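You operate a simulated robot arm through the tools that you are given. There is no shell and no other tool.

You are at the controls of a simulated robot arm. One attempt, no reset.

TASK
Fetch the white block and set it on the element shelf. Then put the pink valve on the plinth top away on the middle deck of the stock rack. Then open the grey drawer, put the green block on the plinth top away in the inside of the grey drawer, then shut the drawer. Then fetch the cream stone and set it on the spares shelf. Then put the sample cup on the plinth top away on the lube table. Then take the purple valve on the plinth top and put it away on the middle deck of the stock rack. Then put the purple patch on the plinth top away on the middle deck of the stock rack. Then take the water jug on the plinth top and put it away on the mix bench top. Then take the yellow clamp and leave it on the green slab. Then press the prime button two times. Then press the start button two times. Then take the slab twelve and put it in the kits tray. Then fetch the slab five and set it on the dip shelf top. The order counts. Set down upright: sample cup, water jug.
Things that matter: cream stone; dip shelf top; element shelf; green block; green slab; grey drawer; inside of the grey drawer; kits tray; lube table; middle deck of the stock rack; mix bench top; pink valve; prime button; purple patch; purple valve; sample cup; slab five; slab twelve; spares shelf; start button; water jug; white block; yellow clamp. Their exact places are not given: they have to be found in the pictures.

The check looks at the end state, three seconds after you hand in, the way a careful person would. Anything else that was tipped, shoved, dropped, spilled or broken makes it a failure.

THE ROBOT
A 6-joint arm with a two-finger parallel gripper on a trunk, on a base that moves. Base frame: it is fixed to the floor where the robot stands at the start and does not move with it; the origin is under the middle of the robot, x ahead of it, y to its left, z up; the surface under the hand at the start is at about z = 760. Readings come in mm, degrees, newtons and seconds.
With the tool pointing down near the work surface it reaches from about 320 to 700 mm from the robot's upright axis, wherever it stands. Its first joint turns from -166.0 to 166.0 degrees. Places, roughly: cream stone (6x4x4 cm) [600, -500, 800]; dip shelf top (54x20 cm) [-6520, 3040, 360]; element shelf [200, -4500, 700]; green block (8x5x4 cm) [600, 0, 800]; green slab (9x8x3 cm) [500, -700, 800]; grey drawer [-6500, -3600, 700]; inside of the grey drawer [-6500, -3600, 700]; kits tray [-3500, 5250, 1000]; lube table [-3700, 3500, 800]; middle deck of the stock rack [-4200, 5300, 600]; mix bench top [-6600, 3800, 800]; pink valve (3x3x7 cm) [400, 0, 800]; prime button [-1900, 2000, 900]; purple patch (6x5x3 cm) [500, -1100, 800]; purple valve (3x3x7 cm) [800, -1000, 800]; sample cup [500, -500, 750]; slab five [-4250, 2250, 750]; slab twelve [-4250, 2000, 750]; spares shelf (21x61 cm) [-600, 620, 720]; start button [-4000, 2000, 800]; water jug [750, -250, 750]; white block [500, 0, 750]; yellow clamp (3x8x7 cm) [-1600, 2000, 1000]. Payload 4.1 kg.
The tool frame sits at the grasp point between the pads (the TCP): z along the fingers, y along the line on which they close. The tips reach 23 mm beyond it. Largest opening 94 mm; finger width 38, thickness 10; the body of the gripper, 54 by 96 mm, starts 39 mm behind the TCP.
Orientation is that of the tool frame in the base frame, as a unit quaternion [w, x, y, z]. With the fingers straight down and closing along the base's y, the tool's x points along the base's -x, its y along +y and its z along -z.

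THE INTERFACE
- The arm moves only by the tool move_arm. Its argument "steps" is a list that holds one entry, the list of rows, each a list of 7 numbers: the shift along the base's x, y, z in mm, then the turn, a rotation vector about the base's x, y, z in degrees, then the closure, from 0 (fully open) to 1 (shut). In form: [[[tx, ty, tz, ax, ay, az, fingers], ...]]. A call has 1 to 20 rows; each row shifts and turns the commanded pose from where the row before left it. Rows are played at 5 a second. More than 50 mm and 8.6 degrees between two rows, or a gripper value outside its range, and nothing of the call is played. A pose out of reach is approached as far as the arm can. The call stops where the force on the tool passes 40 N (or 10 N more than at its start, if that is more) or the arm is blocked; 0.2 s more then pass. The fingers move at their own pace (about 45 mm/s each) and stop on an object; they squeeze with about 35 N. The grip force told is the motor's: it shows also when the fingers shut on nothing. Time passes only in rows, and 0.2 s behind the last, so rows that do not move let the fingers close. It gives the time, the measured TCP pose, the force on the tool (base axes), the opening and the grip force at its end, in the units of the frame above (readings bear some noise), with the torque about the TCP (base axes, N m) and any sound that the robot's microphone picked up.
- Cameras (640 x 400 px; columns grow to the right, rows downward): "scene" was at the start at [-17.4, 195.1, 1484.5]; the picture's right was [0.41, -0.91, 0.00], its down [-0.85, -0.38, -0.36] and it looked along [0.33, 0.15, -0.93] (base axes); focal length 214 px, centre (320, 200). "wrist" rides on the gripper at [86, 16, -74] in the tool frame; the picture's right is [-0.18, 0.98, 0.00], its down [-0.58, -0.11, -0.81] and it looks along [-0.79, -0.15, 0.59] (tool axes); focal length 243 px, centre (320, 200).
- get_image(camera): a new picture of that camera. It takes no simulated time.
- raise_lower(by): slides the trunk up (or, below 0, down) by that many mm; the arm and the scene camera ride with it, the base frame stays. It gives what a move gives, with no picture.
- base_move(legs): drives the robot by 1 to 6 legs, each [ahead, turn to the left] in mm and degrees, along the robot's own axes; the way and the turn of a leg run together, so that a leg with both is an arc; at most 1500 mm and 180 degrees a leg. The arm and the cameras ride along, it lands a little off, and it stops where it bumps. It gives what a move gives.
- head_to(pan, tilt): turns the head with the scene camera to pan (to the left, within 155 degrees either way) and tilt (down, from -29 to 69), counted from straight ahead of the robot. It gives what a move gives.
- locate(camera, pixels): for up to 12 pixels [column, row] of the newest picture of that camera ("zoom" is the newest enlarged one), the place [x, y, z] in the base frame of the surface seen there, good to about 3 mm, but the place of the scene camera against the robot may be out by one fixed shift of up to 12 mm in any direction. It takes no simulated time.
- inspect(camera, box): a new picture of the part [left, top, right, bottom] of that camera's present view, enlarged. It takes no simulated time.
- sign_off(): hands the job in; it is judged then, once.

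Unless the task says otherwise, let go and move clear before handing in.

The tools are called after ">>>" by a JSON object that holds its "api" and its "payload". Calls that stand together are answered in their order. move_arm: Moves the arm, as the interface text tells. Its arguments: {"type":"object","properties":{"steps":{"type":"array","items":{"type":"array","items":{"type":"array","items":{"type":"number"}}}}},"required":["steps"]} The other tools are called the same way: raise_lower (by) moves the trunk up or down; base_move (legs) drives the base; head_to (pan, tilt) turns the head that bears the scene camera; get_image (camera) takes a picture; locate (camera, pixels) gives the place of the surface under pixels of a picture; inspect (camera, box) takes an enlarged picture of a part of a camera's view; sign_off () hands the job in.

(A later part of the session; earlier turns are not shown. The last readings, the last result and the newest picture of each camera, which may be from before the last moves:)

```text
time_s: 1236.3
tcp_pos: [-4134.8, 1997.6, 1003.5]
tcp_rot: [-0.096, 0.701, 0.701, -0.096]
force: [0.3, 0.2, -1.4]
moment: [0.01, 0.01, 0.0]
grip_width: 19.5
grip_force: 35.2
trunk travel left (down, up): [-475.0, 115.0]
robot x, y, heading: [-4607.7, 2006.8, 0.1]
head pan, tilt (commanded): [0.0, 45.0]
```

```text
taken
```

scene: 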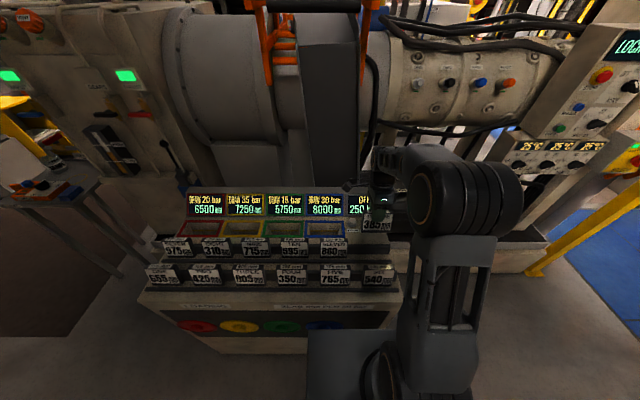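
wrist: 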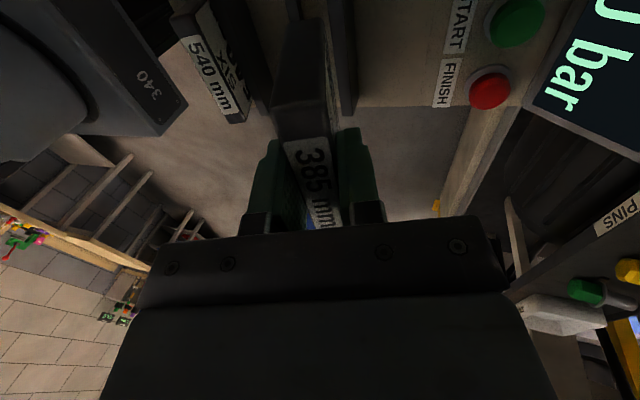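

Slab TWELVE is free of its slot. I'll raise it, bring the hand vertical and to neutral yaw, and back away.

>>> {"api": "move_arm", "payload": {"steps": [[[-5, 0, 30, 0, 0, 0, 1], [-10, 0, 25, 0, -7.75, 0, 1], [-10, 0, 15, 0, -7.75, 0, 1], [-5, 1, 0, 0, 0, 8.05, 1], [-5, 1, 0, 0, 0, 8.05, 1], [-5, 1, 0, 0, 0, 8.05, 1], [-5, 1, 0, 0, 0, 8.05, 1], [-5, 1, 0, 0, 0, 8.05, 1], [-5, 1, 0, 0, 0, 8.05, 1], [-5, 1, 0, 0, 0, 8.05, 1], [-5, 1, 0, 0, 0, 8.05, 1], [-5, 1, 0, 0, 0, 8.05, 1], [-5, 1, 0, 0, 0, 8.05, 1], [-5, 1, 0, 0, 0, 8.05, 1], [0, 0, 0, 0, 0, 0, 1]]]}}

>>> {"api": "get_image", "payload": {"camera": "wrist"}}

>>> {"api": "base_move", "payload": {"legs": [[-260, 0], [0, 77], [1500, 0], [800, 0]]}}

```text
time_s: 1239.5
tcp_pos: [-4214.3, 2008.3, 1072.5]
tcp_rot: [0.0, 0.012, 1.0, -0.001]
force: [0.4, 0.0, -2.7]
moment: [0.0, 0.01, 0.01]
grip_width: 19.8
grip_force: 35.0
trunk travel left (down, up): [-475.0, 115.0]
robot x, y, heading: [-4611.0, 2008.5, 0.3]
head pan, tilt (commanded): [0.0, 45.0]
```

```text
taken
```

wrist: 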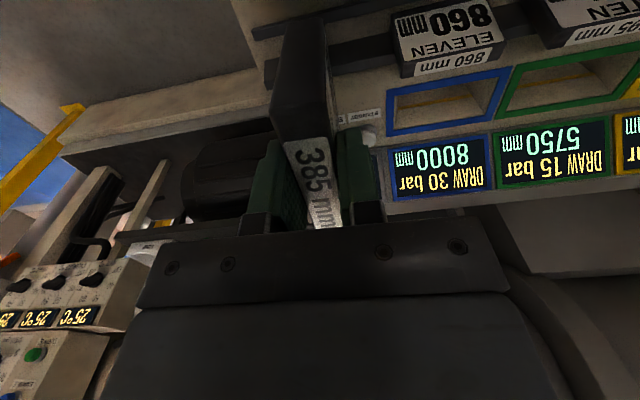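

```text
time_s: 1255.3
tcp_pos: [-4220.8, 4572.4, 1073.4]
tcp_rot: [0.0, -0.602, 0.798, -0.001]
force: [-0.2, 0.4, -1.3]
moment: [-0.01, 0.02, 0.04]
grip_width: 19.3
grip_force: 35.1
trunk travel left (down, up): [-475.0, 115.0]
robot x, y, heading: [-4318.3, 4192.1, 75.6]
head pan, tilt (commanded): [0.0, 45.0]
```

Heading toward the kits tray on the rack's right end.

>>> {"api": "base_move", "payload": {"legs": [[0, -51.6], [890, 0], [0, 66]]}}

>>> {"api": "head_to", "payload": {"pan": 0, "tilt": 38}}

>>> {"api": "get_image", "payload": {"camera": "scene"}}

>>> {"api": "get_image", "payload": {"camera": "wrist"}}

```text
time_s: 1265.2
tcp_pos: [-3499.7, 4944.8, 1073.6]
tcp_rot: [0.0, -0.691, 0.723, -0.001]
force: [-0.2, 0.3, -1.8]
moment: [0.0, 0.02, 0.0]
grip_width: 19.5
grip_force: 34.7
trunk travel left (down, up): [-475.0, 115.0]
robot x, y, heading: [-3508.6, 4548.8, 89.0]
head pan, tilt (commanded): [0.0, 45.0]
```

```text
time_s: 1265.9
tcp_pos: [-3499.2, 4944.4, 1073.0]
tcp_rot: [0.0, -0.691, 0.723, -0.002]
force: [0.2, 0.5, -0.9]
moment: [-0.04, 0.03, -0.02]
grip_width: 19.2
grip_force: 34.6
trunk travel left (down, up): [-475.0, 115.0]
robot x, y, heading: [-3504.7, 4553.6, 89.0]
head pan, tilt (commanded): [0.0, 38.0]
```

```text
taken
```

scene: 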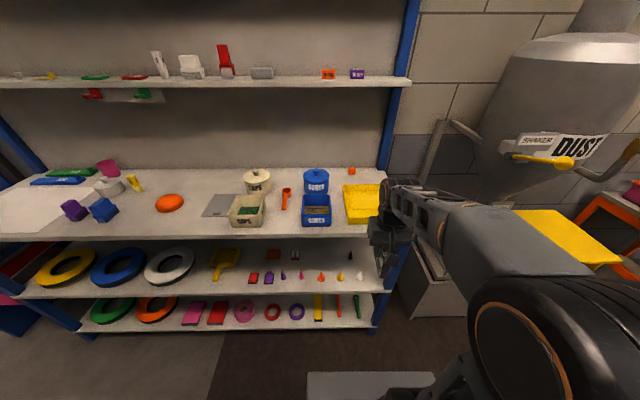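

```text
taken
```

wrist: 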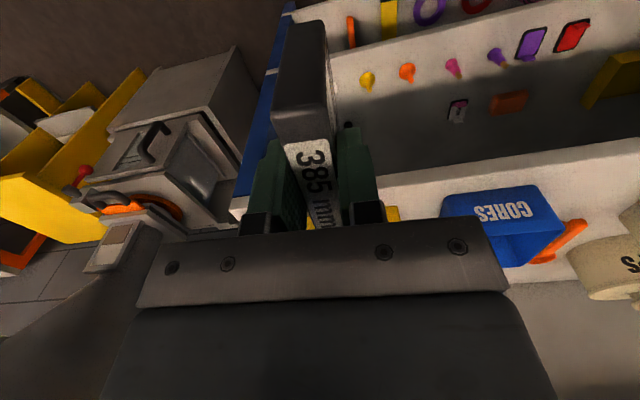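

The kits tray is at scene (362,203). Zooming and locating its walls and floor.

>>> {"api": "inspect", "payload": {"camera": "scene", "box": [320, 160, 420, 250]}}

>>> {"api": "locate", "payload": {"camera": "zoom", "pixels": [[140, 135], [160, 285], [290, 150], [200, 200], [250, 180], [230, 250], [160, 200], [300, 200], [200, 150], [290, 270]]}}

```text
4.44 times, centred on (370, 205) of scene
```

zoom: 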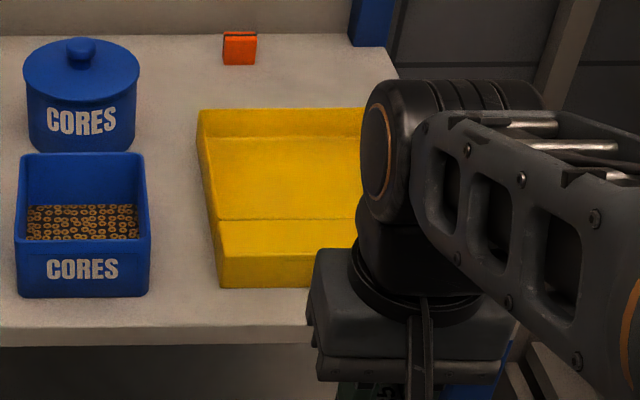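

```text
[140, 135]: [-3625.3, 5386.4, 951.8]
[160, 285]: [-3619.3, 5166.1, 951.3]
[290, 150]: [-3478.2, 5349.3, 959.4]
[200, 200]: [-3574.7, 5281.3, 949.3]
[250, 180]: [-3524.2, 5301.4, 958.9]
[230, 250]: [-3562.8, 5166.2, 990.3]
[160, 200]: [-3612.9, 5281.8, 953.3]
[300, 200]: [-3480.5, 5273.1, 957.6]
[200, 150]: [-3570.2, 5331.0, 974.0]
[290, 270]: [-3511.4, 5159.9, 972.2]
```

Tray interior: floor z≈958, walls to ≈991, x about -3560..-3400, y 5165..5380. I'll raise the slab a bit, roll forward 150 mm, and view from above.

>>> {"api": "move_arm", "payload": {"steps": [[[5, 0, 15, 0, 0, 0, 1], [5, 0, 15, 0, 0, 0, 1], [0, 0, 0, 0, 0, 0, 1]]]}}

>>> {"api": "base_move", "payload": {"legs": [[150, 0]]}}

>>> {"api": "get_image", "payload": {"camera": "scene"}}

>>> {"api": "get_image", "payload": {"camera": "wrist"}}

```text
time_s: 1266.7
tcp_pos: [-3489.0, 4943.8, 1103.4]
tcp_rot: [0.0, -0.691, 0.722, -0.001]
force: [-0.8, -0.2, -1.8]
moment: [-0.04, -0.01, 0.01]
grip_width: 19.5
grip_force: 35.1
trunk travel left (down, up): [-475.0, 115.0]
robot x, y, heading: [-3514.2, 4553.7, 89.1]
head pan, tilt (commanded): [0.0, 38.0]
```

```text
time_s: 1268.0
tcp_pos: [-3486.0, 5092.1, 1103.3]
tcp_rot: [-0.001, -0.689, 0.724, -0.001]
force: [-0.3, 0.7, -1.2]
moment: [0.0, 0.01, 0.0]
grip_width: 19.6
grip_force: 35.1
trunk travel left (down, up): [-475.0, 115.0]
robot x, y, heading: [-3503.6, 4699.8, 88.8]
head pan, tilt (commanded): [0.0, 38.0]
```

```text
taken
```

scene: 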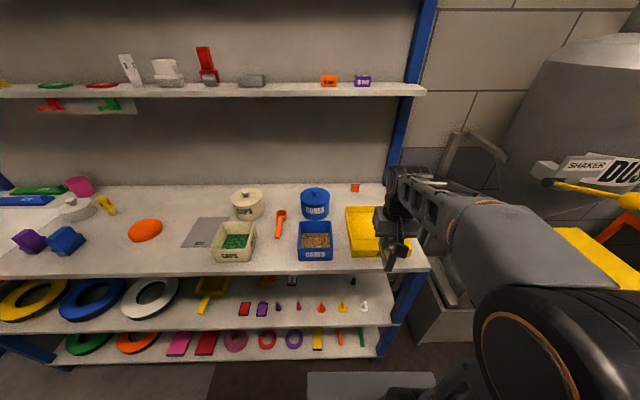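

```text
taken
```

wrist: 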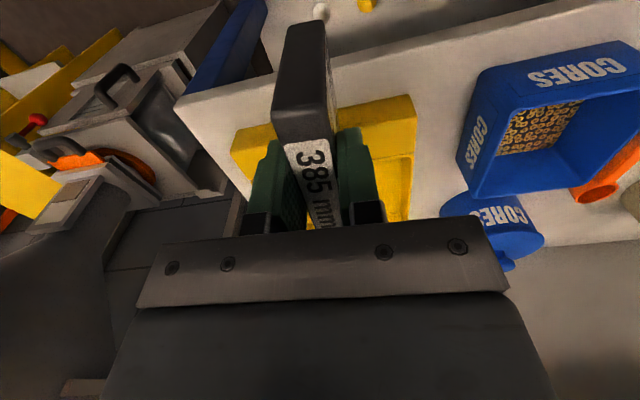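

The tray is visible around the slab in the wrist view. Locating its edges.

>>> {"api": "locate", "payload": {"camera": "wrist", "pixels": [[237, 130], [240, 165], [412, 100], [413, 150], [390, 145], [400, 215], [380, 180], [250, 145], [395, 200], [412, 120], [245, 200]]}}

```text
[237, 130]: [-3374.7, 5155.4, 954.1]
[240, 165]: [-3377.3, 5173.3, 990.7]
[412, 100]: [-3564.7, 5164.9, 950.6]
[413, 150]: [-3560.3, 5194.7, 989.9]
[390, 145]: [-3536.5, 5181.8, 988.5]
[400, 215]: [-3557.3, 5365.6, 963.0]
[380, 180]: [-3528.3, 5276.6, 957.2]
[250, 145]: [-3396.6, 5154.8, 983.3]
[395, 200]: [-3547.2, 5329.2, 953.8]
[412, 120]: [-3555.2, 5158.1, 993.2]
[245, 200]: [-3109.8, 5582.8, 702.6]
```

Tray: x -3565..-3375, y 5155..5375, floor ≈956, rim ≈991. I'll check the upper shelf's front edge for arm clearance.

>>> {"api": "locate", "payload": {"camera": "scene", "pixels": [[300, 97], [400, 93], [200, 97], [360, 82], [300, 88], [330, 82]]}}

>>> {"api": "move_arm", "payload": {"steps": [[[4, 30, 0, 0, 0, 0, 1], [4, 30, 0, 0, 0, 0, 1], [0, 0, 0, 0, 0, 0, 1]]]}}

>>> {"api": "get_image", "payload": {"camera": "wrist"}}

```text
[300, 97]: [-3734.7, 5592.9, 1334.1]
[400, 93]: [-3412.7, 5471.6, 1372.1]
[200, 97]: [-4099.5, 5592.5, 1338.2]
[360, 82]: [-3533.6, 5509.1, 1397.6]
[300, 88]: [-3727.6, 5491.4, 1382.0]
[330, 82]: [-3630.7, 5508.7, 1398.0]
```

```text
time_s: 1268.8
tcp_pos: [-3478.1, 5152.6, 1106.0]
tcp_rot: [0.0, -0.689, 0.725, -0.002]
force: [0.4, 0.0, -1.1]
moment: [0.0, 0.05, -0.01]
grip_width: 19.5
grip_force: 34.9
trunk travel left (down, up): [-475.0, 115.0]
robot x, y, heading: [-3507.1, 4700.2, 88.9]
head pan, tilt (commanded): [0.0, 38.0]
```

```text
taken
```

wrist: 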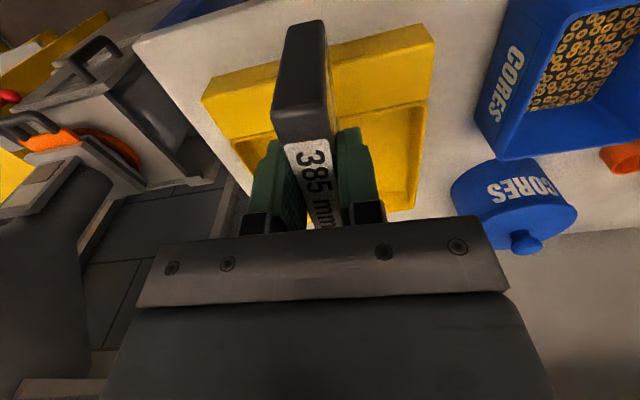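

The upper shelf begins at y≈5471, z≈1370: no conflict. Moving over the tray centre and lowering to z≈1055.

>>> {"api": "move_arm", "payload": {"steps": [[[3, 37, 0, 0, 0, 0, 1], [3, 37, 0, 0, 0, 0, 1], [2, 36, -5, 0, 0, 2.7, 1], [0, 0, -22, 0, 0, 0, 1], [0, 0, -22, 0, 0, 0, 1], [0, 0, 0, 0, 0, 0, 1]]]}}

>>> {"api": "get_image", "payload": {"camera": "wrist"}}

>>> {"api": "inspect", "payload": {"camera": "scene", "box": [320, 160, 460, 290]}}

```text
time_s: 1270.2
tcp_pos: [-3468.6, 5263.2, 1055.1]
tcp_rot: [0.0, -0.706, 0.708, -0.001]
force: [0.0, -0.2, -1.8]
moment: [-0.03, 0.0, 0.02]
grip_width: 19.6
grip_force: 35.0
trunk travel left (down, up): [-475.0, 115.0]
robot x, y, heading: [-3506.9, 4701.3, 88.9]
head pan, tilt (commanded): [0.0, 38.0]
```

```text
taken
```

wrist: 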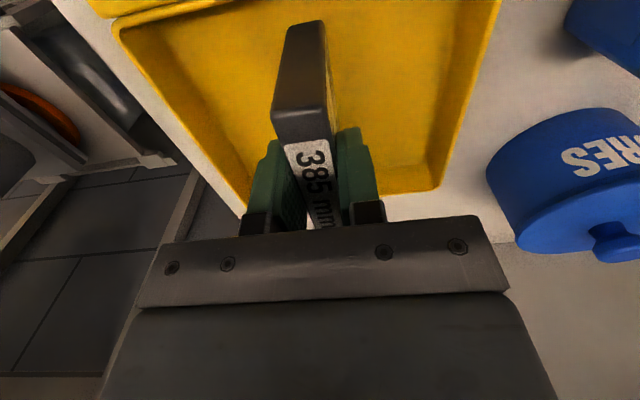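

```text
3.08 times, centred on (390, 225) of scene
```

zoom: 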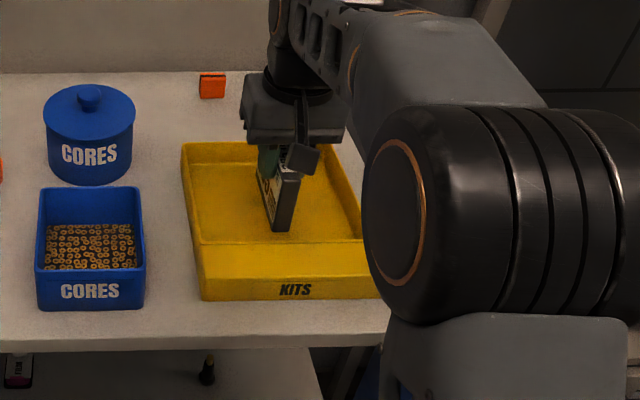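

The slab hangs over the tray's middle. Lowering until it touches the floor.

>>> {"api": "move_arm", "payload": {"steps": [[[0, 0, -8, 0, 0, 0, 1], [0, 0, -6, 0, 0, 0, 1], [0, 0, -3, 0, 0, 0, 1], [0, 0, -2, 0, 0, 0, 1], [0, 0, 0, 0, 0, 0, 1]]]}}

>>> {"api": "move_arm", "payload": {"steps": [[[0, 0, -1.5, 0, 0, 0, 1], [0, 0, -1.5, 0, 0, 0, 1], [0, 0, 0, 0, 0, 0, 1]]]}}

```text
time_s: 1271.5
tcp_pos: [-3470.6, 5263.7, 1036.4]
tcp_rot: [-0.001, -0.707, 0.708, -0.001]
force: [-0.6, -0.6, -1.0]
moment: [-0.01, 0.03, -0.01]
grip_width: 19.7
grip_force: 35.2
trunk travel left (down, up): [-475.0, 115.0]
robot x, y, heading: [-3504.6, 4699.6, 88.9]
head pan, tilt (commanded): [0.0, 38.0]
```

```text
time_s: 1272.2
tcp_pos: [-3469.9, 5262.8, 1031.8]
tcp_rot: [0.0, -0.706, 0.708, -0.001]
force: [0.9, 0.4, -1.6]
moment: [0.0, -0.03, -0.03]
grip_width: 19.7
grip_force: 35.0
trunk travel left (down, up): [-475.0, 115.0]
robot x, y, heading: [-3503.9, 4701.4, 88.9]
head pan, tilt (commanded): [0.0, 38.0]
```

>>> {"api": "move_arm", "payload": {"steps": [[[0, 0, -1.5, 0, 0, 0, 1], [0, 0, -1.5, 0, 0, 0, 1], [0, 0, 0, 0, 0, 0, 1]]]}}

>>> {"api": "move_arm", "payload": {"steps": [[[0, 0, -1.5, 0, 0, 0, 1], [0, 0, 0, 0, 0, 0, 1]]]}}

```text
time_s: 1273.0
tcp_pos: [-3470.5, 5262.8, 1030.1]
tcp_rot: [-0.001, -0.706, 0.708, -0.002]
force: [0.0, 0.0, -0.8]
moment: [0.0, 0.04, 0.0]
grip_width: 19.5
grip_force: 34.9
trunk travel left (down, up): [-475.0, 115.0]
robot x, y, heading: [-3505.0, 4699.1, 88.9]
head pan, tilt (commanded): [0.0, 38.0]
```

```text
time_s: 1273.7
tcp_pos: [-3469.2, 5263.6, 1028.2]
tcp_rot: [0.0, -0.706, 0.708, -0.001]
force: [-0.2, -0.1, -1.8]
moment: [-0.04, 0.01, -0.03]
grip_width: 19.6
grip_force: 35.5
trunk travel left (down, up): [-475.0, 115.0]
robot x, y, heading: [-3506.6, 4698.7, 88.9]
head pan, tilt (commanded): [0.0, 38.0]
```

No contact yet; continuing down in small steps.

>>> {"api": "move_arm", "payload": {"steps": [[[0, 0, -2, 0, 0, 0, 1], [0, 0, -2, 0, 0, 0, 1], [0, 0, 0, 0, 0, 0, 1]]]}}

>>> {"api": "inspect", "payload": {"camera": "scene", "box": [350, 190, 430, 270]}}

```text
time_s: 1274.5
tcp_pos: [-3469.9, 5263.3, 1028.5]
tcp_rot: [0.003, -0.706, 0.708, 0.001]
force: [1.4, 2.0, 24.6]
moment: [-1.03, -0.05, 0.03]
grip_width: 19.5
grip_force: 35.2
trunk travel left (down, up): [-475.0, 115.0]
robot x, y, heading: [-3504.5, 4703.4, 88.7]
head pan, tilt (commanded): [0.0, 38.0]
```

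```text
5.00 times, centred on (390, 230) of scene
```

zoom: 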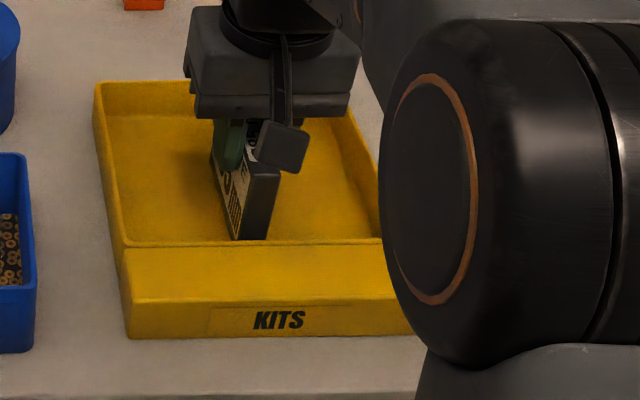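

Contact is at the slab's front bottom corner (moment -1 N·m), so the slab sits slightly rotated in the grip. I'll ease up, rotate ~1.5° to level its bottom edge, and touch again.

>>> {"api": "move_arm", "payload": {"steps": [[[0, 0, 2.5, 0, 0, 0, 1], [0, 0, 0, -1.5, 0, 0, 1], [0, 0, -1, 0, 0, 0, 1], [0, 0, 0, 0, 0, 0, 1]]]}}

>>> {"api": "move_arm", "payload": {"steps": [[[0, 0, -1, 0, 0, 0, 1], [0, 0, 0, 0, 0, 0, 1]]]}}

```text
time_s: 1275.5
tcp_pos: [-3470.4, 5263.2, 1027.7]
tcp_rot: [-0.008, -0.705, 0.709, -0.009]
force: [3.6, 6.7, 22.5]
moment: [1.12, -0.17, -0.13]
grip_width: 19.6
grip_force: 35.8
trunk travel left (down, up): [-475.0, 115.0]
robot x, y, heading: [-3503.2, 4701.3, 88.9]
head pan, tilt (commanded): [0.0, 38.0]
```

```text
time_s: 1276.0
tcp_pos: [-3469.7, 5263.4, 1028.2]
tcp_rot: [-0.007, -0.707, 0.707, -0.009]
force: [3.7, 7.7, 28.7]
moment: [0.24, -0.1, -0.08]
grip_width: 19.3
grip_force: 35.1
trunk travel left (down, up): [-475.0, 115.0]
robot x, y, heading: [-3504.7, 4699.0, 88.9]
head pan, tilt (commanded): [0.0, 38.0]
```

The bottom edge is now flush (moment 0.24). Easing up 1 mm and opening slowly.

>>> {"api": "move_arm", "payload": {"steps": [[[0, 0, 1.2, 0, 0, 0, 1], [0, 0, 0, 0, 0, 0, 0.75], [0, 0, 0, 0, 0, 0, 0.7], [0, 0, 0, 0, 0, 0, 0.6], [0, 0, 0, 0, 0, 0, 0.55], [0, 0, 0, 0, 0, 0, 0.55]]]}}

>>> {"api": "get_image", "payload": {"camera": "wrist"}}

>>> {"api": "inspect", "payload": {"camera": "scene", "box": [350, 190, 430, 270]}}

```text
time_s: 1277.5
tcp_pos: [-3469.9, 5263.4, 1026.1]
tcp_rot: [-0.009, -0.706, 0.708, -0.011]
force: [0.6, 0.5, -0.8]
moment: [-0.04, 0.02, -0.01]
grip_width: 42.4
grip_force: 0.1
trunk travel left (down, up): [-475.0, 115.0]
robot x, y, heading: [-3502.7, 4703.0, 88.9]
head pan, tilt (commanded): [0.0, 38.0]
```

```text
taken
```

wrist: 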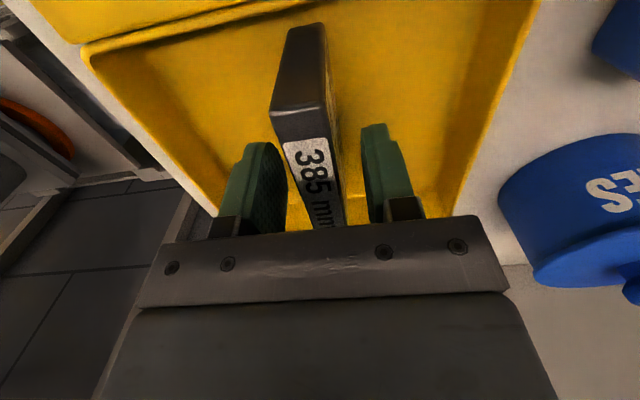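

```text
5.00 times, centred on (390, 230) of scene
```

zoom: 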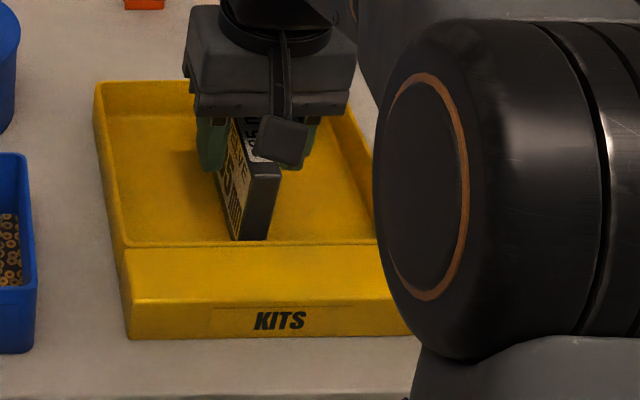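

The slab stands by itself in the tray. Lifting the hand straight up carefully.

>>> {"api": "move_arm", "payload": {"steps": [[[0, 0, 10, 0, 0, 0, 0.55], [0, 0, 15, 0, 0, 0, 0.55], [0, 0, 20, 0, 0, 0, 0.55], [0, 0, 30, 1.5, 0, 0, 0.55], [0, -20, 20, 0, 0, 0, 0.55], [0, -35, 10, 0, 0, 0, 0.55], [0, -40, 0, 0, 0, 0, 0.55], [0, -40, 0, 0, 0, 0, 0.3], [0, 0, 0, 0, 0, 0, 0.3]]]}}

>>> {"api": "get_image", "payload": {"camera": "wrist"}}

>>> {"api": "inspect", "payload": {"camera": "scene", "box": [320, 160, 460, 290]}}

```text
time_s: 1279.5
tcp_pos: [-3469.3, 5125.3, 1129.3]
tcp_rot: [0.0, -0.706, 0.708, -0.002]
force: [0.2, 0.7, -0.1]
moment: [-0.01, 0.01, -0.01]
grip_width: 65.8
grip_force: 0.1
trunk travel left (down, up): [-475.0, 115.0]
robot x, y, heading: [-3506.0, 4699.5, 88.9]
head pan, tilt (commanded): [0.0, 38.0]
```

```text
taken
```

wrist: 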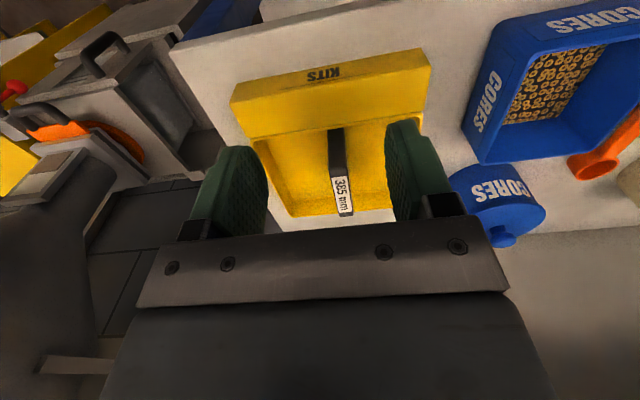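

```text
3.08 times, centred on (390, 225) of scene
```

zoom: 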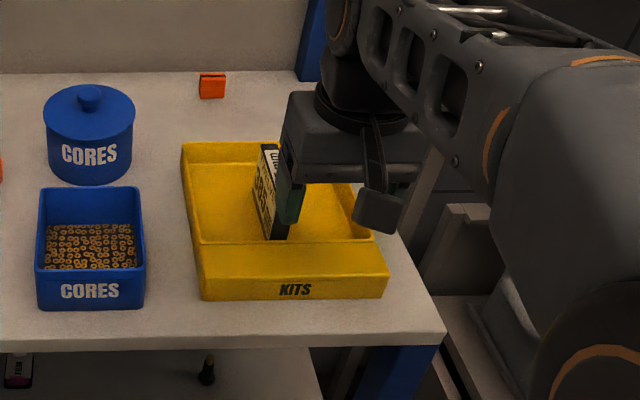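

Slab TWELVE stands in the kits tray. Last item: slab FIVE. Driving back to the console.

>>> {"api": "base_move", "payload": {"legs": [[-200, 0], [0, 105], [860, 0], [0, 62]]}}

```text
time_s: 1292.5
tcp_pos: [-4445.6, 3852.2, 1130.2]
tcp_rot: [-0.001, 0.764, 0.646, 0.0]
force: [-0.2, 0.1, 0.5]
moment: [0.0, 0.01, 0.01]
grip_width: 66.0
grip_force: 0.0
trunk travel left (down, up): [-475.0, 115.0]
robot x, y, heading: [-4342.6, 4265.9, -100.4]
head pan, tilt (commanded): [0.0, 38.0]
```

Continuing to the console's west side.

>>> {"api": "base_move", "payload": {"legs": [[0, -3], [1500, 0], [680, 0], [0, 103]]}}

>>> {"api": "get_image", "payload": {"camera": "scene"}}

>>> {"api": "get_image", "payload": {"camera": "wrist"}}

```text
time_s: 1307.9
tcp_pos: [-4429.3, 2109.6, 1130.4]
tcp_rot: [-0.001, 0.013, 1.0, -0.002]
force: [0.2, 0.1, 0.1]
moment: [0.02, 0.03, 0.03]
grip_width: 65.8
grip_force: 0.0
trunk travel left (down, up): [-475.0, 115.0]
robot x, y, heading: [-4851.2, 2153.6, -2.3]
head pan, tilt (commanded): [0.0, 38.0]
```

```text
taken
```

scene: 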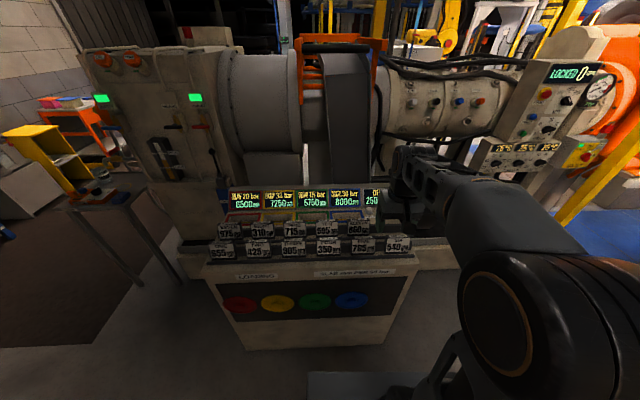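

```text
taken
```

wrist: 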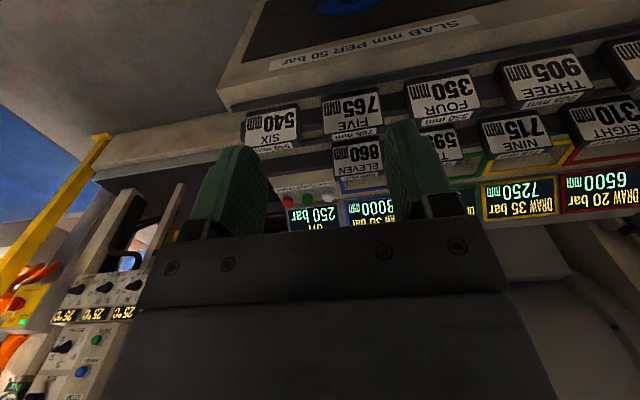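

FIVE is at wrist (352,118), within reach (~580 mm). Zooming and locating its edges.

>>> {"api": "inspect", "payload": {"camera": "wrist", "box": [300, 70, 430, 160]}}

>>> {"api": "locate", "payload": {"camera": "zoom", "pixels": [[105, 130], [365, 85], [120, 290], [385, 240], [250, 285], [255, 310], [240, 120], [250, 200], [130, 315], [390, 265], [90, 250], [420, 200]]}}

```text
4.44 times, centred on (365, 115) of wrist
```

zoom: 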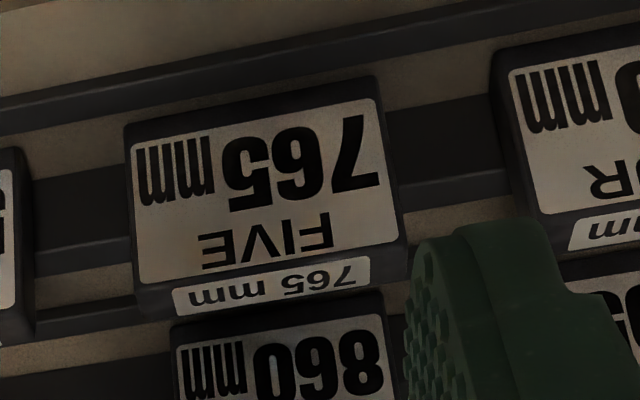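

```text
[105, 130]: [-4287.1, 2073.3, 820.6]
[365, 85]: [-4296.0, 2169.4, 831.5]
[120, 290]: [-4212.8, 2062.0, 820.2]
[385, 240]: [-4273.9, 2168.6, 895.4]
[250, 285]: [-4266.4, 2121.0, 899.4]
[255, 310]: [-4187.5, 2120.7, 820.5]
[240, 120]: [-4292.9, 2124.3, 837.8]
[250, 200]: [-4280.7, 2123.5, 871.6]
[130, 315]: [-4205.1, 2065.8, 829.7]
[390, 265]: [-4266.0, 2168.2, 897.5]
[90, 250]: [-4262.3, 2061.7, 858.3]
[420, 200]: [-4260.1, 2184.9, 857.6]
```

FIVE has the same lean: top mid about (-4264,2124,897). Same procedure: yaw -88.5°, tilt 15.5°, align on its axis.

>>> {"api": "move_arm", "payload": {"steps": [[[17.6, 1.3, -11.7, 0, 0, -8.05, 0.45], [17.6, 1.3, -11.7, 0, 0, -8.05, 0.45], [17.6, 1.3, -11.7, 0, 0, -8.05, 0.45], [17.6, 1.3, -11.7, 0, 0, -8.05, 0.45], [17.6, 1.3, -11.7, 0, 0, -8.05, 0.45], [17.6, 1.3, -11.7, 0, 0, -8.05, 0.45], [17.6, 1.3, -11.7, 0, 0, -8.05, 0.45], [17.6, 1.3, -11.7, 0, 0, -8.05, 0.45], [17.6, 1.3, -11.7, 0, 0, -8.05, 0.45], [17.6, 1.3, -11.7, 0, 0, -8.05, 0.45], [17.6, 1.3, -11.7, 0, 0, -8.0, 0.45], [0, 0, 0, 0, 7.75, 0, 0.45], [0, 0, 0, 0, 7.75, 0, 0.45], [0, 0, 0, 0, 0, 0, 0.45]]]}}

>>> {"api": "get_image", "payload": {"camera": "wrist"}}

>>> {"api": "inspect", "payload": {"camera": "wrist", "box": [270, 0, 430, 140]}}

```text
time_s: 1310.9
tcp_pos: [-4234.1, 2124.6, 1000.6]
tcp_rot: [-0.097, 0.7, 0.701, -0.096]
force: [-0.7, -0.2, -0.4]
moment: [0.01, 0.03, -0.01]
grip_width: 51.8
grip_force: 0.1
trunk travel left (down, up): [-475.0, 115.0]
robot x, y, heading: [-4852.7, 2152.5, -2.3]
head pan, tilt (commanded): [0.0, 38.0]
```

```text
taken
```

wrist: 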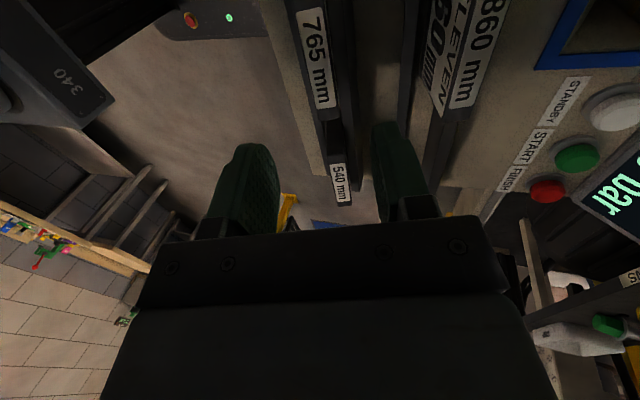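

```text
2.86 times, centred on (350, 70) of wrist
```

zoom: 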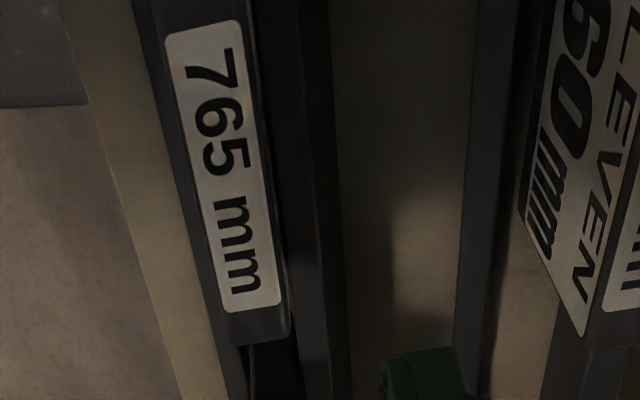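

Locating FIVE's top face in this view to fine-tune alignment.

>>> {"api": "locate", "payload": {"camera": "zoom", "pixels": [[175, 60], [235, 60], [200, 60], [215, 290], [275, 290], [245, 290], [225, 180], [195, 180], [262, 180], [310, 180], [285, 300]]}}

```text
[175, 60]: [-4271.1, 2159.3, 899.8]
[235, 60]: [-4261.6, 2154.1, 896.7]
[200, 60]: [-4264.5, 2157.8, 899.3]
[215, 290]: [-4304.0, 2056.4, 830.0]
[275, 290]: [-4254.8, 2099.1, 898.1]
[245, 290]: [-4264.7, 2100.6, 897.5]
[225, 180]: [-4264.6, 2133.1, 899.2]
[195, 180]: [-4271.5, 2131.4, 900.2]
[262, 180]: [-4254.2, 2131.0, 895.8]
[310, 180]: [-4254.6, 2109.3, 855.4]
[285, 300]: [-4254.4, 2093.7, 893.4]
```

Aligned with the slab axis (mid x≈-4263.5). Descending along it and closing.

>>> {"api": "move_arm", "payload": {"steps": [[[-7.7, 0, -26.9, 0, 0, 0, 0.45], [-7.7, 0, -26.9, 0, 0, 0, 0.45], [-7.7, 0, -26.9, 0, 0, 0, 0.45], [0, 0, 0, 0, 0, 0, 0.45]]]}}

>>> {"api": "get_image", "payload": {"camera": "wrist"}}

```text
time_s: 1311.9
tcp_pos: [-4258.7, 2125.3, 918.4]
tcp_rot: [-0.097, 0.7, 0.701, -0.095]
force: [0.2, -0.8, -0.1]
moment: [0.01, 0.01, 0.01]
grip_width: 51.8
grip_force: 0.0
trunk travel left (down, up): [-475.0, 115.0]
robot x, y, heading: [-4850.8, 2162.1, -2.4]
head pan, tilt (commanded): [0.0, 38.0]
```

```text
taken
```

wrist: 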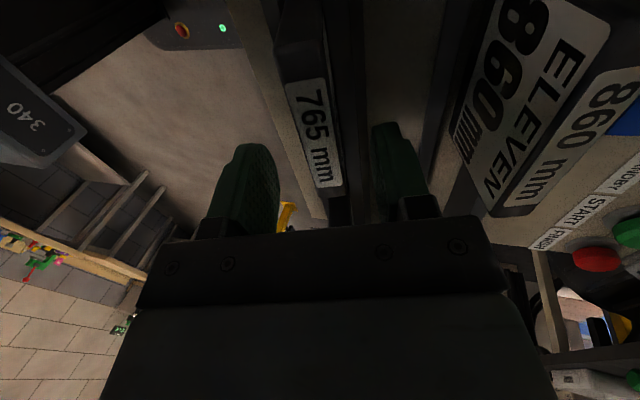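

The slab is between the fingers. Final descent and grip.

>>> {"api": "move_arm", "payload": {"steps": [[[-3.3, -0.5, -13, 0, 0, 0, 0.45], [-3, -0.5, -12, 0, 0, 0, 0.45], [0, 0, 0, 0, 0, 0, 0.45], [0, 0, 0, 0, 0, 0, 1], [0, 0, 0, 0, 0, 0, 1], [0, 0, 0, 0, 0, 0, 1], [0, 0, 0, 0, 0, 0, 1]]]}}

>>> {"api": "get_image", "payload": {"camera": "wrist"}}

```text
time_s: 1313.5
tcp_pos: [-4265.7, 2122.3, 894.0]
tcp_rot: [-0.096, 0.701, 0.701, -0.095]
force: [1.2, 0.4, -0.3]
moment: [-0.05, -0.06, 0.02]
grip_width: 19.7
grip_force: 35.3
trunk travel left (down, up): [-475.0, 115.0]
robot x, y, heading: [-4853.0, 2157.9, -2.4]
head pan, tilt (commanded): [0.0, 38.0]
```

```text
taken
```

wrist: 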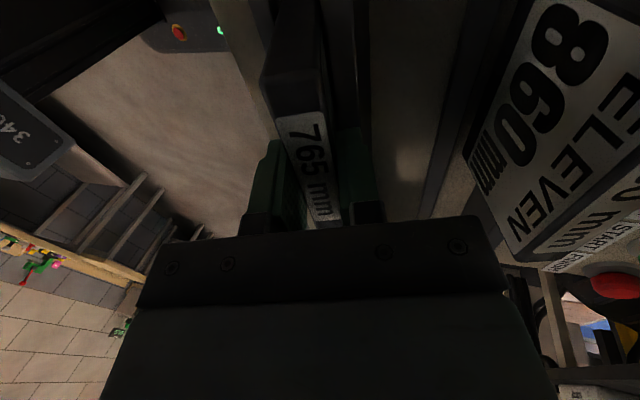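

Gripped at 19.7 mm. Pulling up along the axis, then leveling the tool and returning to neutral yaw.

>>> {"api": "move_arm", "payload": {"steps": [[[2.7, 0, 9.6, 0, 0, 0, 1], [5.3, 0, 19.3, 0, 0, 0, 1], [6.7, 0, 24, 0, 0, 0, 1], [8, 0, 29, 0, 0, 0, 1], [8, 0, 29, 0, 0, 0, 1], [0, 0, 30, 0, 0, 0, 1], [0, 0, 20, 0, -7.75, 0, 1], [-5, 0, 15, 0, -7.75, 0, 1], [0, 0, 0, 0, 0, 0, 1]]]}}

>>> {"api": "move_arm", "payload": {"steps": [[[-10, 1, 0, 0, 0, 8.05, 1], [-10, 1, 0, 0, 0, 8.05, 1], [-10, 1, 0, 0, 0, 8.05, 1], [-10, 1, 0, 0, 0, 8.05, 1], [-10, 1, 0, 0, 0, 8.05, 1], [-10, 1, 0, 0, 0, 8.05, 1], [-10, 1, 0, 0, 0, 8.05, 1], [-10, 1, 0, 0, 0, 8.05, 1], [-10, 1, 0, 0, 0, 8.05, 1], [-10, 1, 0, 0, 0, 8.05, 1], [-10, 1, 0, 0, 0, 6, 1], [0, 0, 0, 0, 0, 0, 1]]]}}

>>> {"api": "get_image", "payload": {"camera": "scene"}}

>>> {"api": "get_image", "payload": {"camera": "wrist"}}

```text
time_s: 1315.5
tcp_pos: [-4240.0, 2124.5, 1072.4]
tcp_rot: [-0.001, 0.707, 0.707, 0.0]
force: [-0.1, 0.6, -1.8]
moment: [0.0, -0.04, 0.02]
grip_width: 19.7
grip_force: 35.2
trunk travel left (down, up): [-475.0, 115.0]
robot x, y, heading: [-4853.9, 2155.3, -2.4]
head pan, tilt (commanded): [0.0, 38.0]
```

```text
time_s: 1318.1
tcp_pos: [-4348.2, 2136.3, 1072.3]
tcp_rot: [-0.001, 0.029, 1.0, -0.002]
force: [0.5, 0.7, -1.2]
moment: [0.03, -0.03, 0.03]
grip_width: 19.5
grip_force: 35.5
trunk travel left (down, up): [-475.0, 115.0]
robot x, y, heading: [-4852.6, 2152.4, -2.2]
head pan, tilt (commanded): [0.0, 38.0]
```

```text
taken
```

scene: 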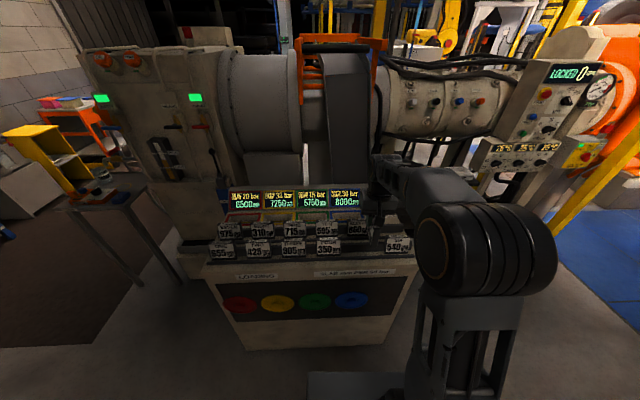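

```text
taken
```

wrist: 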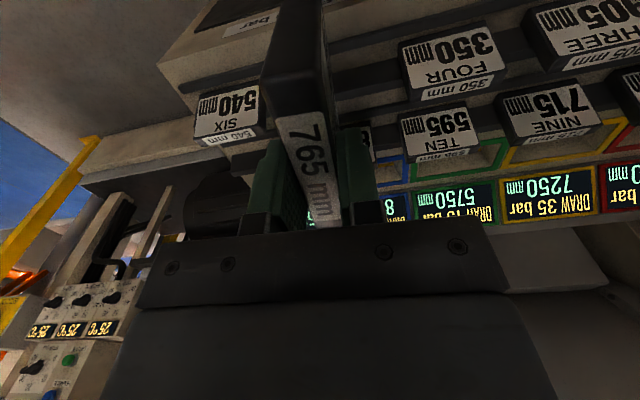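

Slab FIVE is held upright. Now to the dip shelf: driving to about (-5850,3040) and facing the DIP table.

>>> {"api": "move_arm", "payload": {"steps": [[[-35, 5, 0, 0, 0, 0, 1], [-35, 5, 0, 0, 0, 0, 1], [0, 0, 0, 0, 0, 0, 1]]]}}

>>> {"api": "base_move", "payload": {"legs": [[-100, 0], [0, 140], [1180, 0], [0, 41]]}}

>>> {"api": "head_to", "payload": {"pan": 0, "tilt": 40}}

>>> {"api": "get_image", "payload": {"camera": "scene"}}

```text
time_s: 1318.9
tcp_pos: [-4419.2, 2146.2, 1071.7]
tcp_rot: [0.0, 0.03, 1.0, -0.001]
force: [-0.1, 0.2, -0.7]
moment: [-0.02, -0.05, 0.0]
grip_width: 19.7
grip_force: 34.7
trunk travel left (down, up): [-475.0, 115.0]
robot x, y, heading: [-4853.5, 2152.3, -2.5]
head pan, tilt (commanded): [0.0, 38.0]
```

```text
time_s: 1333.1
tcp_pos: [-6212.5, 2983.0, 1071.6]
tcp_rot: [-0.001, 0.999, -0.034, 0.0]
force: [0.2, -0.3, -1.8]
moment: [0.03, 0.01, 0.02]
grip_width: 19.7
grip_force: 35.0
trunk travel left (down, up): [-475.0, 115.0]
robot x, y, heading: [-5777.7, 2971.6, 176.9]
head pan, tilt (commanded): [0.0, 38.0]
```

```text
time_s: 1333.7
tcp_pos: [-6213.1, 2984.0, 1072.8]
tcp_rot: [0.0, 0.999, -0.033, 0.001]
force: [-0.5, 0.1, -0.8]
moment: [-0.03, 0.0, 0.03]
grip_width: 19.8
grip_force: 34.2
trunk travel left (down, up): [-475.0, 115.0]
robot x, y, heading: [-5781.6, 2973.3, 177.3]
head pan, tilt (commanded): [0.0, 40.0]
```

```text
taken
```

scene: 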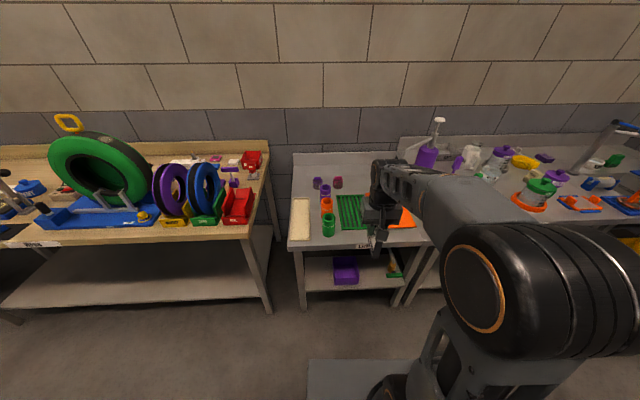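

The DIP table's lower shelf shows a purple tray (345,270) and a brush (393,268). Zooming and locating.

>>> {"api": "inspect", "payload": {"camera": "scene", "box": [280, 200, 440, 320]}}

>>> {"api": "locate", "payload": {"camera": "zoom", "pixels": [[100, 330], [420, 320], [110, 220], [150, 250], [205, 280], [300, 270], [240, 335], [330, 300], [400, 250], [200, 165], [200, 180], [350, 170]]}}

```text
3.33 times, centred on (360, 260) of scene
```

zoom: 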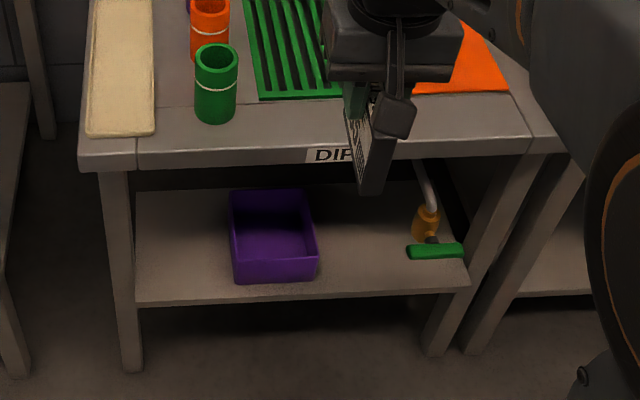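

```text
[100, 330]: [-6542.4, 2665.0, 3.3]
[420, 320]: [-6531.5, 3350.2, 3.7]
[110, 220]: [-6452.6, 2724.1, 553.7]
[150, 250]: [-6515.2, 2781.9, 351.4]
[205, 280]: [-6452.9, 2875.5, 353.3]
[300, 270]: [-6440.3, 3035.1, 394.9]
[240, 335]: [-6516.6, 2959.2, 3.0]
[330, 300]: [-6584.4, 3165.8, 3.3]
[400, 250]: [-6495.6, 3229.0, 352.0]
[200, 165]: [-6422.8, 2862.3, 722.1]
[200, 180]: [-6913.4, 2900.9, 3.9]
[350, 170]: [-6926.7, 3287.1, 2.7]
```

Shelf top z≈352 (x about -6640..-6420), table underside ≈720. Free stretch: y≈3060–3190, between the purple tray and the drain tap. I'll shift the robot to y≈3115 to come in straight.

>>> {"api": "base_move", "payload": {"legs": [[0, -87], [145, 0], [0, 90]]}}

>>> {"api": "raise_lower", "payload": {"by": -400}}

>>> {"api": "raise_lower", "payload": {"by": -75}}

>>> {"api": "head_to", "payload": {"pan": 0, "tilt": 40}}

>>> {"api": "get_image", "payload": {"camera": "scene"}}

>>> {"api": "get_image", "payload": {"camera": "wrist"}}

```text
time_s: 1342.7
tcp_pos: [-6213.3, 3102.7, 1073.1]
tcp_rot: [-0.001, 1.0, -0.005, 0.001]
force: [-0.4, 0.6, -1.1]
moment: [0.01, 0.0, 0.01]
grip_width: 19.8
grip_force: 34.8
trunk travel left (down, up): [-475.0, 115.0]
robot x, y, heading: [-5778.5, 3118.6, -179.5]
head pan, tilt (commanded): [0.0, 40.0]
```

```text
time_s: 1346.5
tcp_pos: [-6212.9, 3102.9, 671.4]
tcp_rot: [0.0, 1.0, -0.005, 0.001]
force: [-0.6, 0.1, -0.8]
moment: [0.01, 0.0, 0.03]
grip_width: 19.8
grip_force: 34.8
trunk travel left (down, up): [-75.0, 515.0]
robot x, y, heading: [-5775.3, 3116.7, -179.6]
head pan, tilt (commanded): [0.0, 40.0]
```

```text
time_s: 1347.6
tcp_pos: [-6211.6, 3102.2, 596.8]
tcp_rot: [0.0, 1.0, -0.006, 0.0]
force: [-0.9, -0.3, -2.2]
moment: [-0.02, -0.01, 0.01]
grip_width: 19.7
grip_force: 35.4
trunk travel left (down, up): [0.0, 590.0]
robot x, y, heading: [-5779.5, 3114.2, -179.6]
head pan, tilt (commanded): [0.0, 40.0]
```

```text
time_s: 1348.2
tcp_pos: [-6212.2, 3102.1, 597.8]
tcp_rot: [0.0, 1.0, -0.005, 0.001]
force: [-0.3, -0.9, -1.3]
moment: [0.03, 0.02, 0.0]
grip_width: 19.7
grip_force: 34.9
trunk travel left (down, up): [0.0, 590.0]
robot x, y, heading: [-5775.3, 3115.1, -179.5]
head pan, tilt (commanded): [0.0, 40.0]
```

```text
taken
```

scene: 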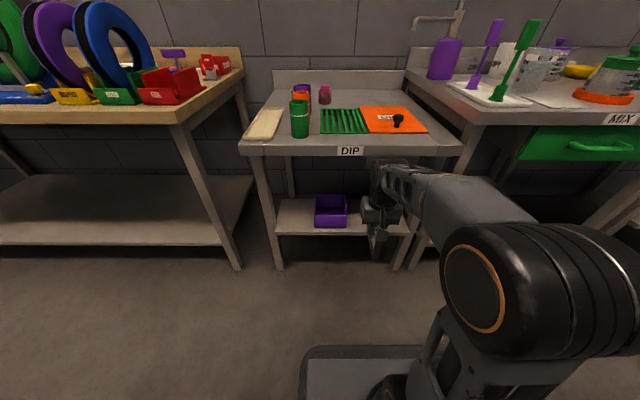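

```text
taken
```

wrist: 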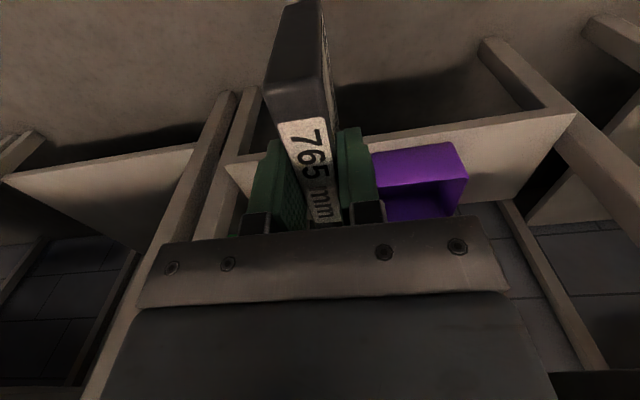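

The wrist view shows the shelf front, the purple tray at right and the table's north leg at left. Locating them.

>>> {"api": "locate", "payload": {"camera": "wrist", "pixels": [[375, 158], [375, 200], [460, 145], [350, 145], [245, 165], [232, 100], [250, 95], [232, 170], [440, 128], [400, 140], [260, 150], [222, 200]]}}

>>> {"api": "inspect", "payload": {"camera": "scene", "box": [240, 130, 480, 280]}}

>>> {"api": "locate", "payload": {"camera": "zoom", "pixels": [[290, 65], [290, 45], [150, 70], [500, 60], [200, 230], [290, 250], [330, 240], [240, 185], [420, 130], [450, 240], [300, 170], [100, 60]]}}

```text
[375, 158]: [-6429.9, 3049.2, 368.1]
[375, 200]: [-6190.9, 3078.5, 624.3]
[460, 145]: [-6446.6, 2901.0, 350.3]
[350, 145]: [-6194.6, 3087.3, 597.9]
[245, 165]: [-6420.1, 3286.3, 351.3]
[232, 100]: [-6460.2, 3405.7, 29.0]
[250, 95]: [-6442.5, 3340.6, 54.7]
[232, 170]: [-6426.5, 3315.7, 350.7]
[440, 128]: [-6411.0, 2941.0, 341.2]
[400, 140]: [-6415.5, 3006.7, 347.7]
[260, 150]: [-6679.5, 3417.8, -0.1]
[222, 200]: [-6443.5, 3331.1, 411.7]
```

```text
2.67 times, centred on (360, 205) of scene
```

zoom: 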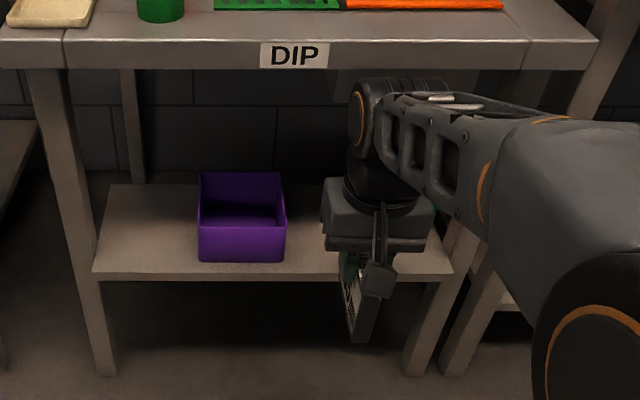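

```text
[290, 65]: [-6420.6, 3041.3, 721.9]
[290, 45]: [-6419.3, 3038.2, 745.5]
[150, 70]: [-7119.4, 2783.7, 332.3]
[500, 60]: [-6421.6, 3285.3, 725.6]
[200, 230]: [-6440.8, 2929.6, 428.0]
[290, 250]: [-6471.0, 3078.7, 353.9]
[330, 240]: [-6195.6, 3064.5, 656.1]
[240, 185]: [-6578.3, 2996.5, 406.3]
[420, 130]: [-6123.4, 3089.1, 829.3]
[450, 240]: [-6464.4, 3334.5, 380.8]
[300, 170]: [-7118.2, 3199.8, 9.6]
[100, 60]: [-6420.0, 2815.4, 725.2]
```

Shelf z≈350.5, front edge x≈-6417, tray edge y≈3049, table underside ≈720. Lowering the hand to z≈437, y≈3125, then rolling forward 90 mm.

>>> {"api": "move_arm", "payload": {"steps": [[[0, 6, -40, 0, 0, 0, 1], [0, 6, -40, 0, 0, 0, 1], [0, 6, -40, 0, 0, 0, 1], [0, 5, -40, 0, 0, 0, 1], [0, 0, 0, 0, 0, 0, 1]]]}}

>>> {"api": "base_move", "payload": {"legs": [[90, 0]]}}

>>> {"api": "get_image", "payload": {"camera": "scene"}}

>>> {"api": "get_image", "payload": {"camera": "wrist"}}

```text
time_s: 1349.4
tcp_pos: [-6213.4, 3124.8, 437.9]
tcp_rot: [-0.001, 1.0, -0.005, 0.001]
force: [0.8, 0.2, -2.1]
moment: [-0.01, 0.0, -0.03]
grip_width: 19.5
grip_force: 35.1
trunk travel left (down, up): [0.0, 590.0]
robot x, y, heading: [-5775.3, 3115.1, -179.5]
head pan, tilt (commanded): [0.0, 40.0]
```

```text
time_s: 1350.5
tcp_pos: [-6305.3, 3122.8, 438.5]
tcp_rot: [0.0, 1.0, -0.004, 0.001]
force: [0.4, -0.8, -2.2]
moment: [-0.01, 0.0, 0.03]
grip_width: 19.4
grip_force: 35.0
trunk travel left (down, up): [0.0, 590.0]
robot x, y, heading: [-5869.5, 3116.6, -179.4]
head pan, tilt (commanded): [0.0, 40.0]
```

```text
taken
```

scene: 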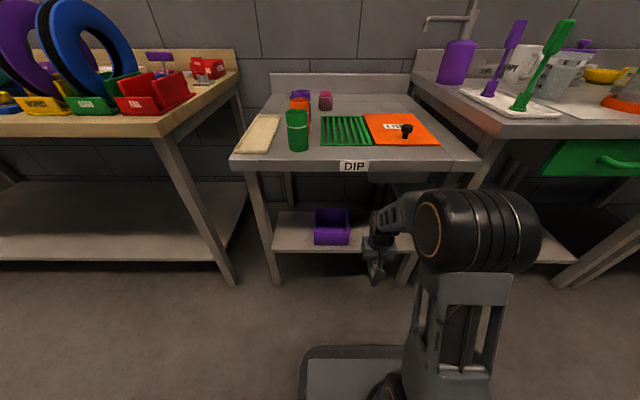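

```text
taken
```

wrist: 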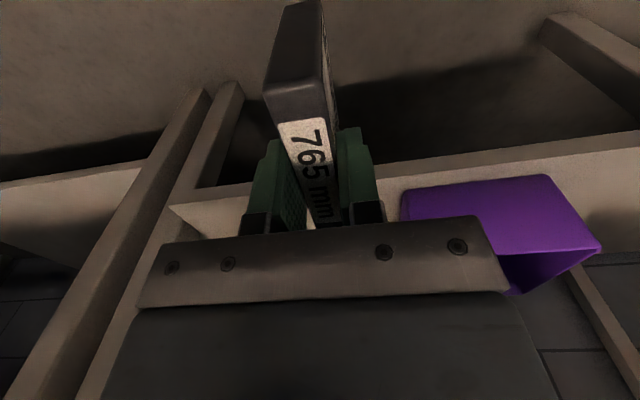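

I'll check the heights of the wrist and forearm tops against the table underside (≈720) before reaching in.

>>> {"api": "locate", "payload": {"camera": "scene", "pixels": [[380, 212], [390, 205], [405, 198], [415, 195], [440, 200], [480, 195], [375, 225], [355, 165], [355, 172], [420, 170]]}}

>>> {"api": "locate", "payload": {"camera": "wrist", "pixels": [[405, 190], [400, 215], [540, 180], [250, 190], [400, 170], [220, 185], [180, 210], [290, 60]]}}

```text
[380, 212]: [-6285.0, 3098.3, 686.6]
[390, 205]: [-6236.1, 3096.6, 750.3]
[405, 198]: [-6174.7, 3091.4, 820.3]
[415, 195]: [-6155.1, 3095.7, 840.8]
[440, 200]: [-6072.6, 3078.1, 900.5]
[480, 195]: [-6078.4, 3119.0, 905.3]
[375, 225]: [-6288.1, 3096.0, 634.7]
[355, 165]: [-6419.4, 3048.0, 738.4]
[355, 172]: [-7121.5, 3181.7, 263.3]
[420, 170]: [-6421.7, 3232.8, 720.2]
```

```text
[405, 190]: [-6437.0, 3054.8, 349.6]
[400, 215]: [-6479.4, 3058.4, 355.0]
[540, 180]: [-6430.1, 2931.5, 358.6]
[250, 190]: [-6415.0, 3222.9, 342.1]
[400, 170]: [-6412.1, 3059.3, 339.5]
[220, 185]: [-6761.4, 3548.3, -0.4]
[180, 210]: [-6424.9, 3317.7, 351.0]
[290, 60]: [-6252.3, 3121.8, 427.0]
```

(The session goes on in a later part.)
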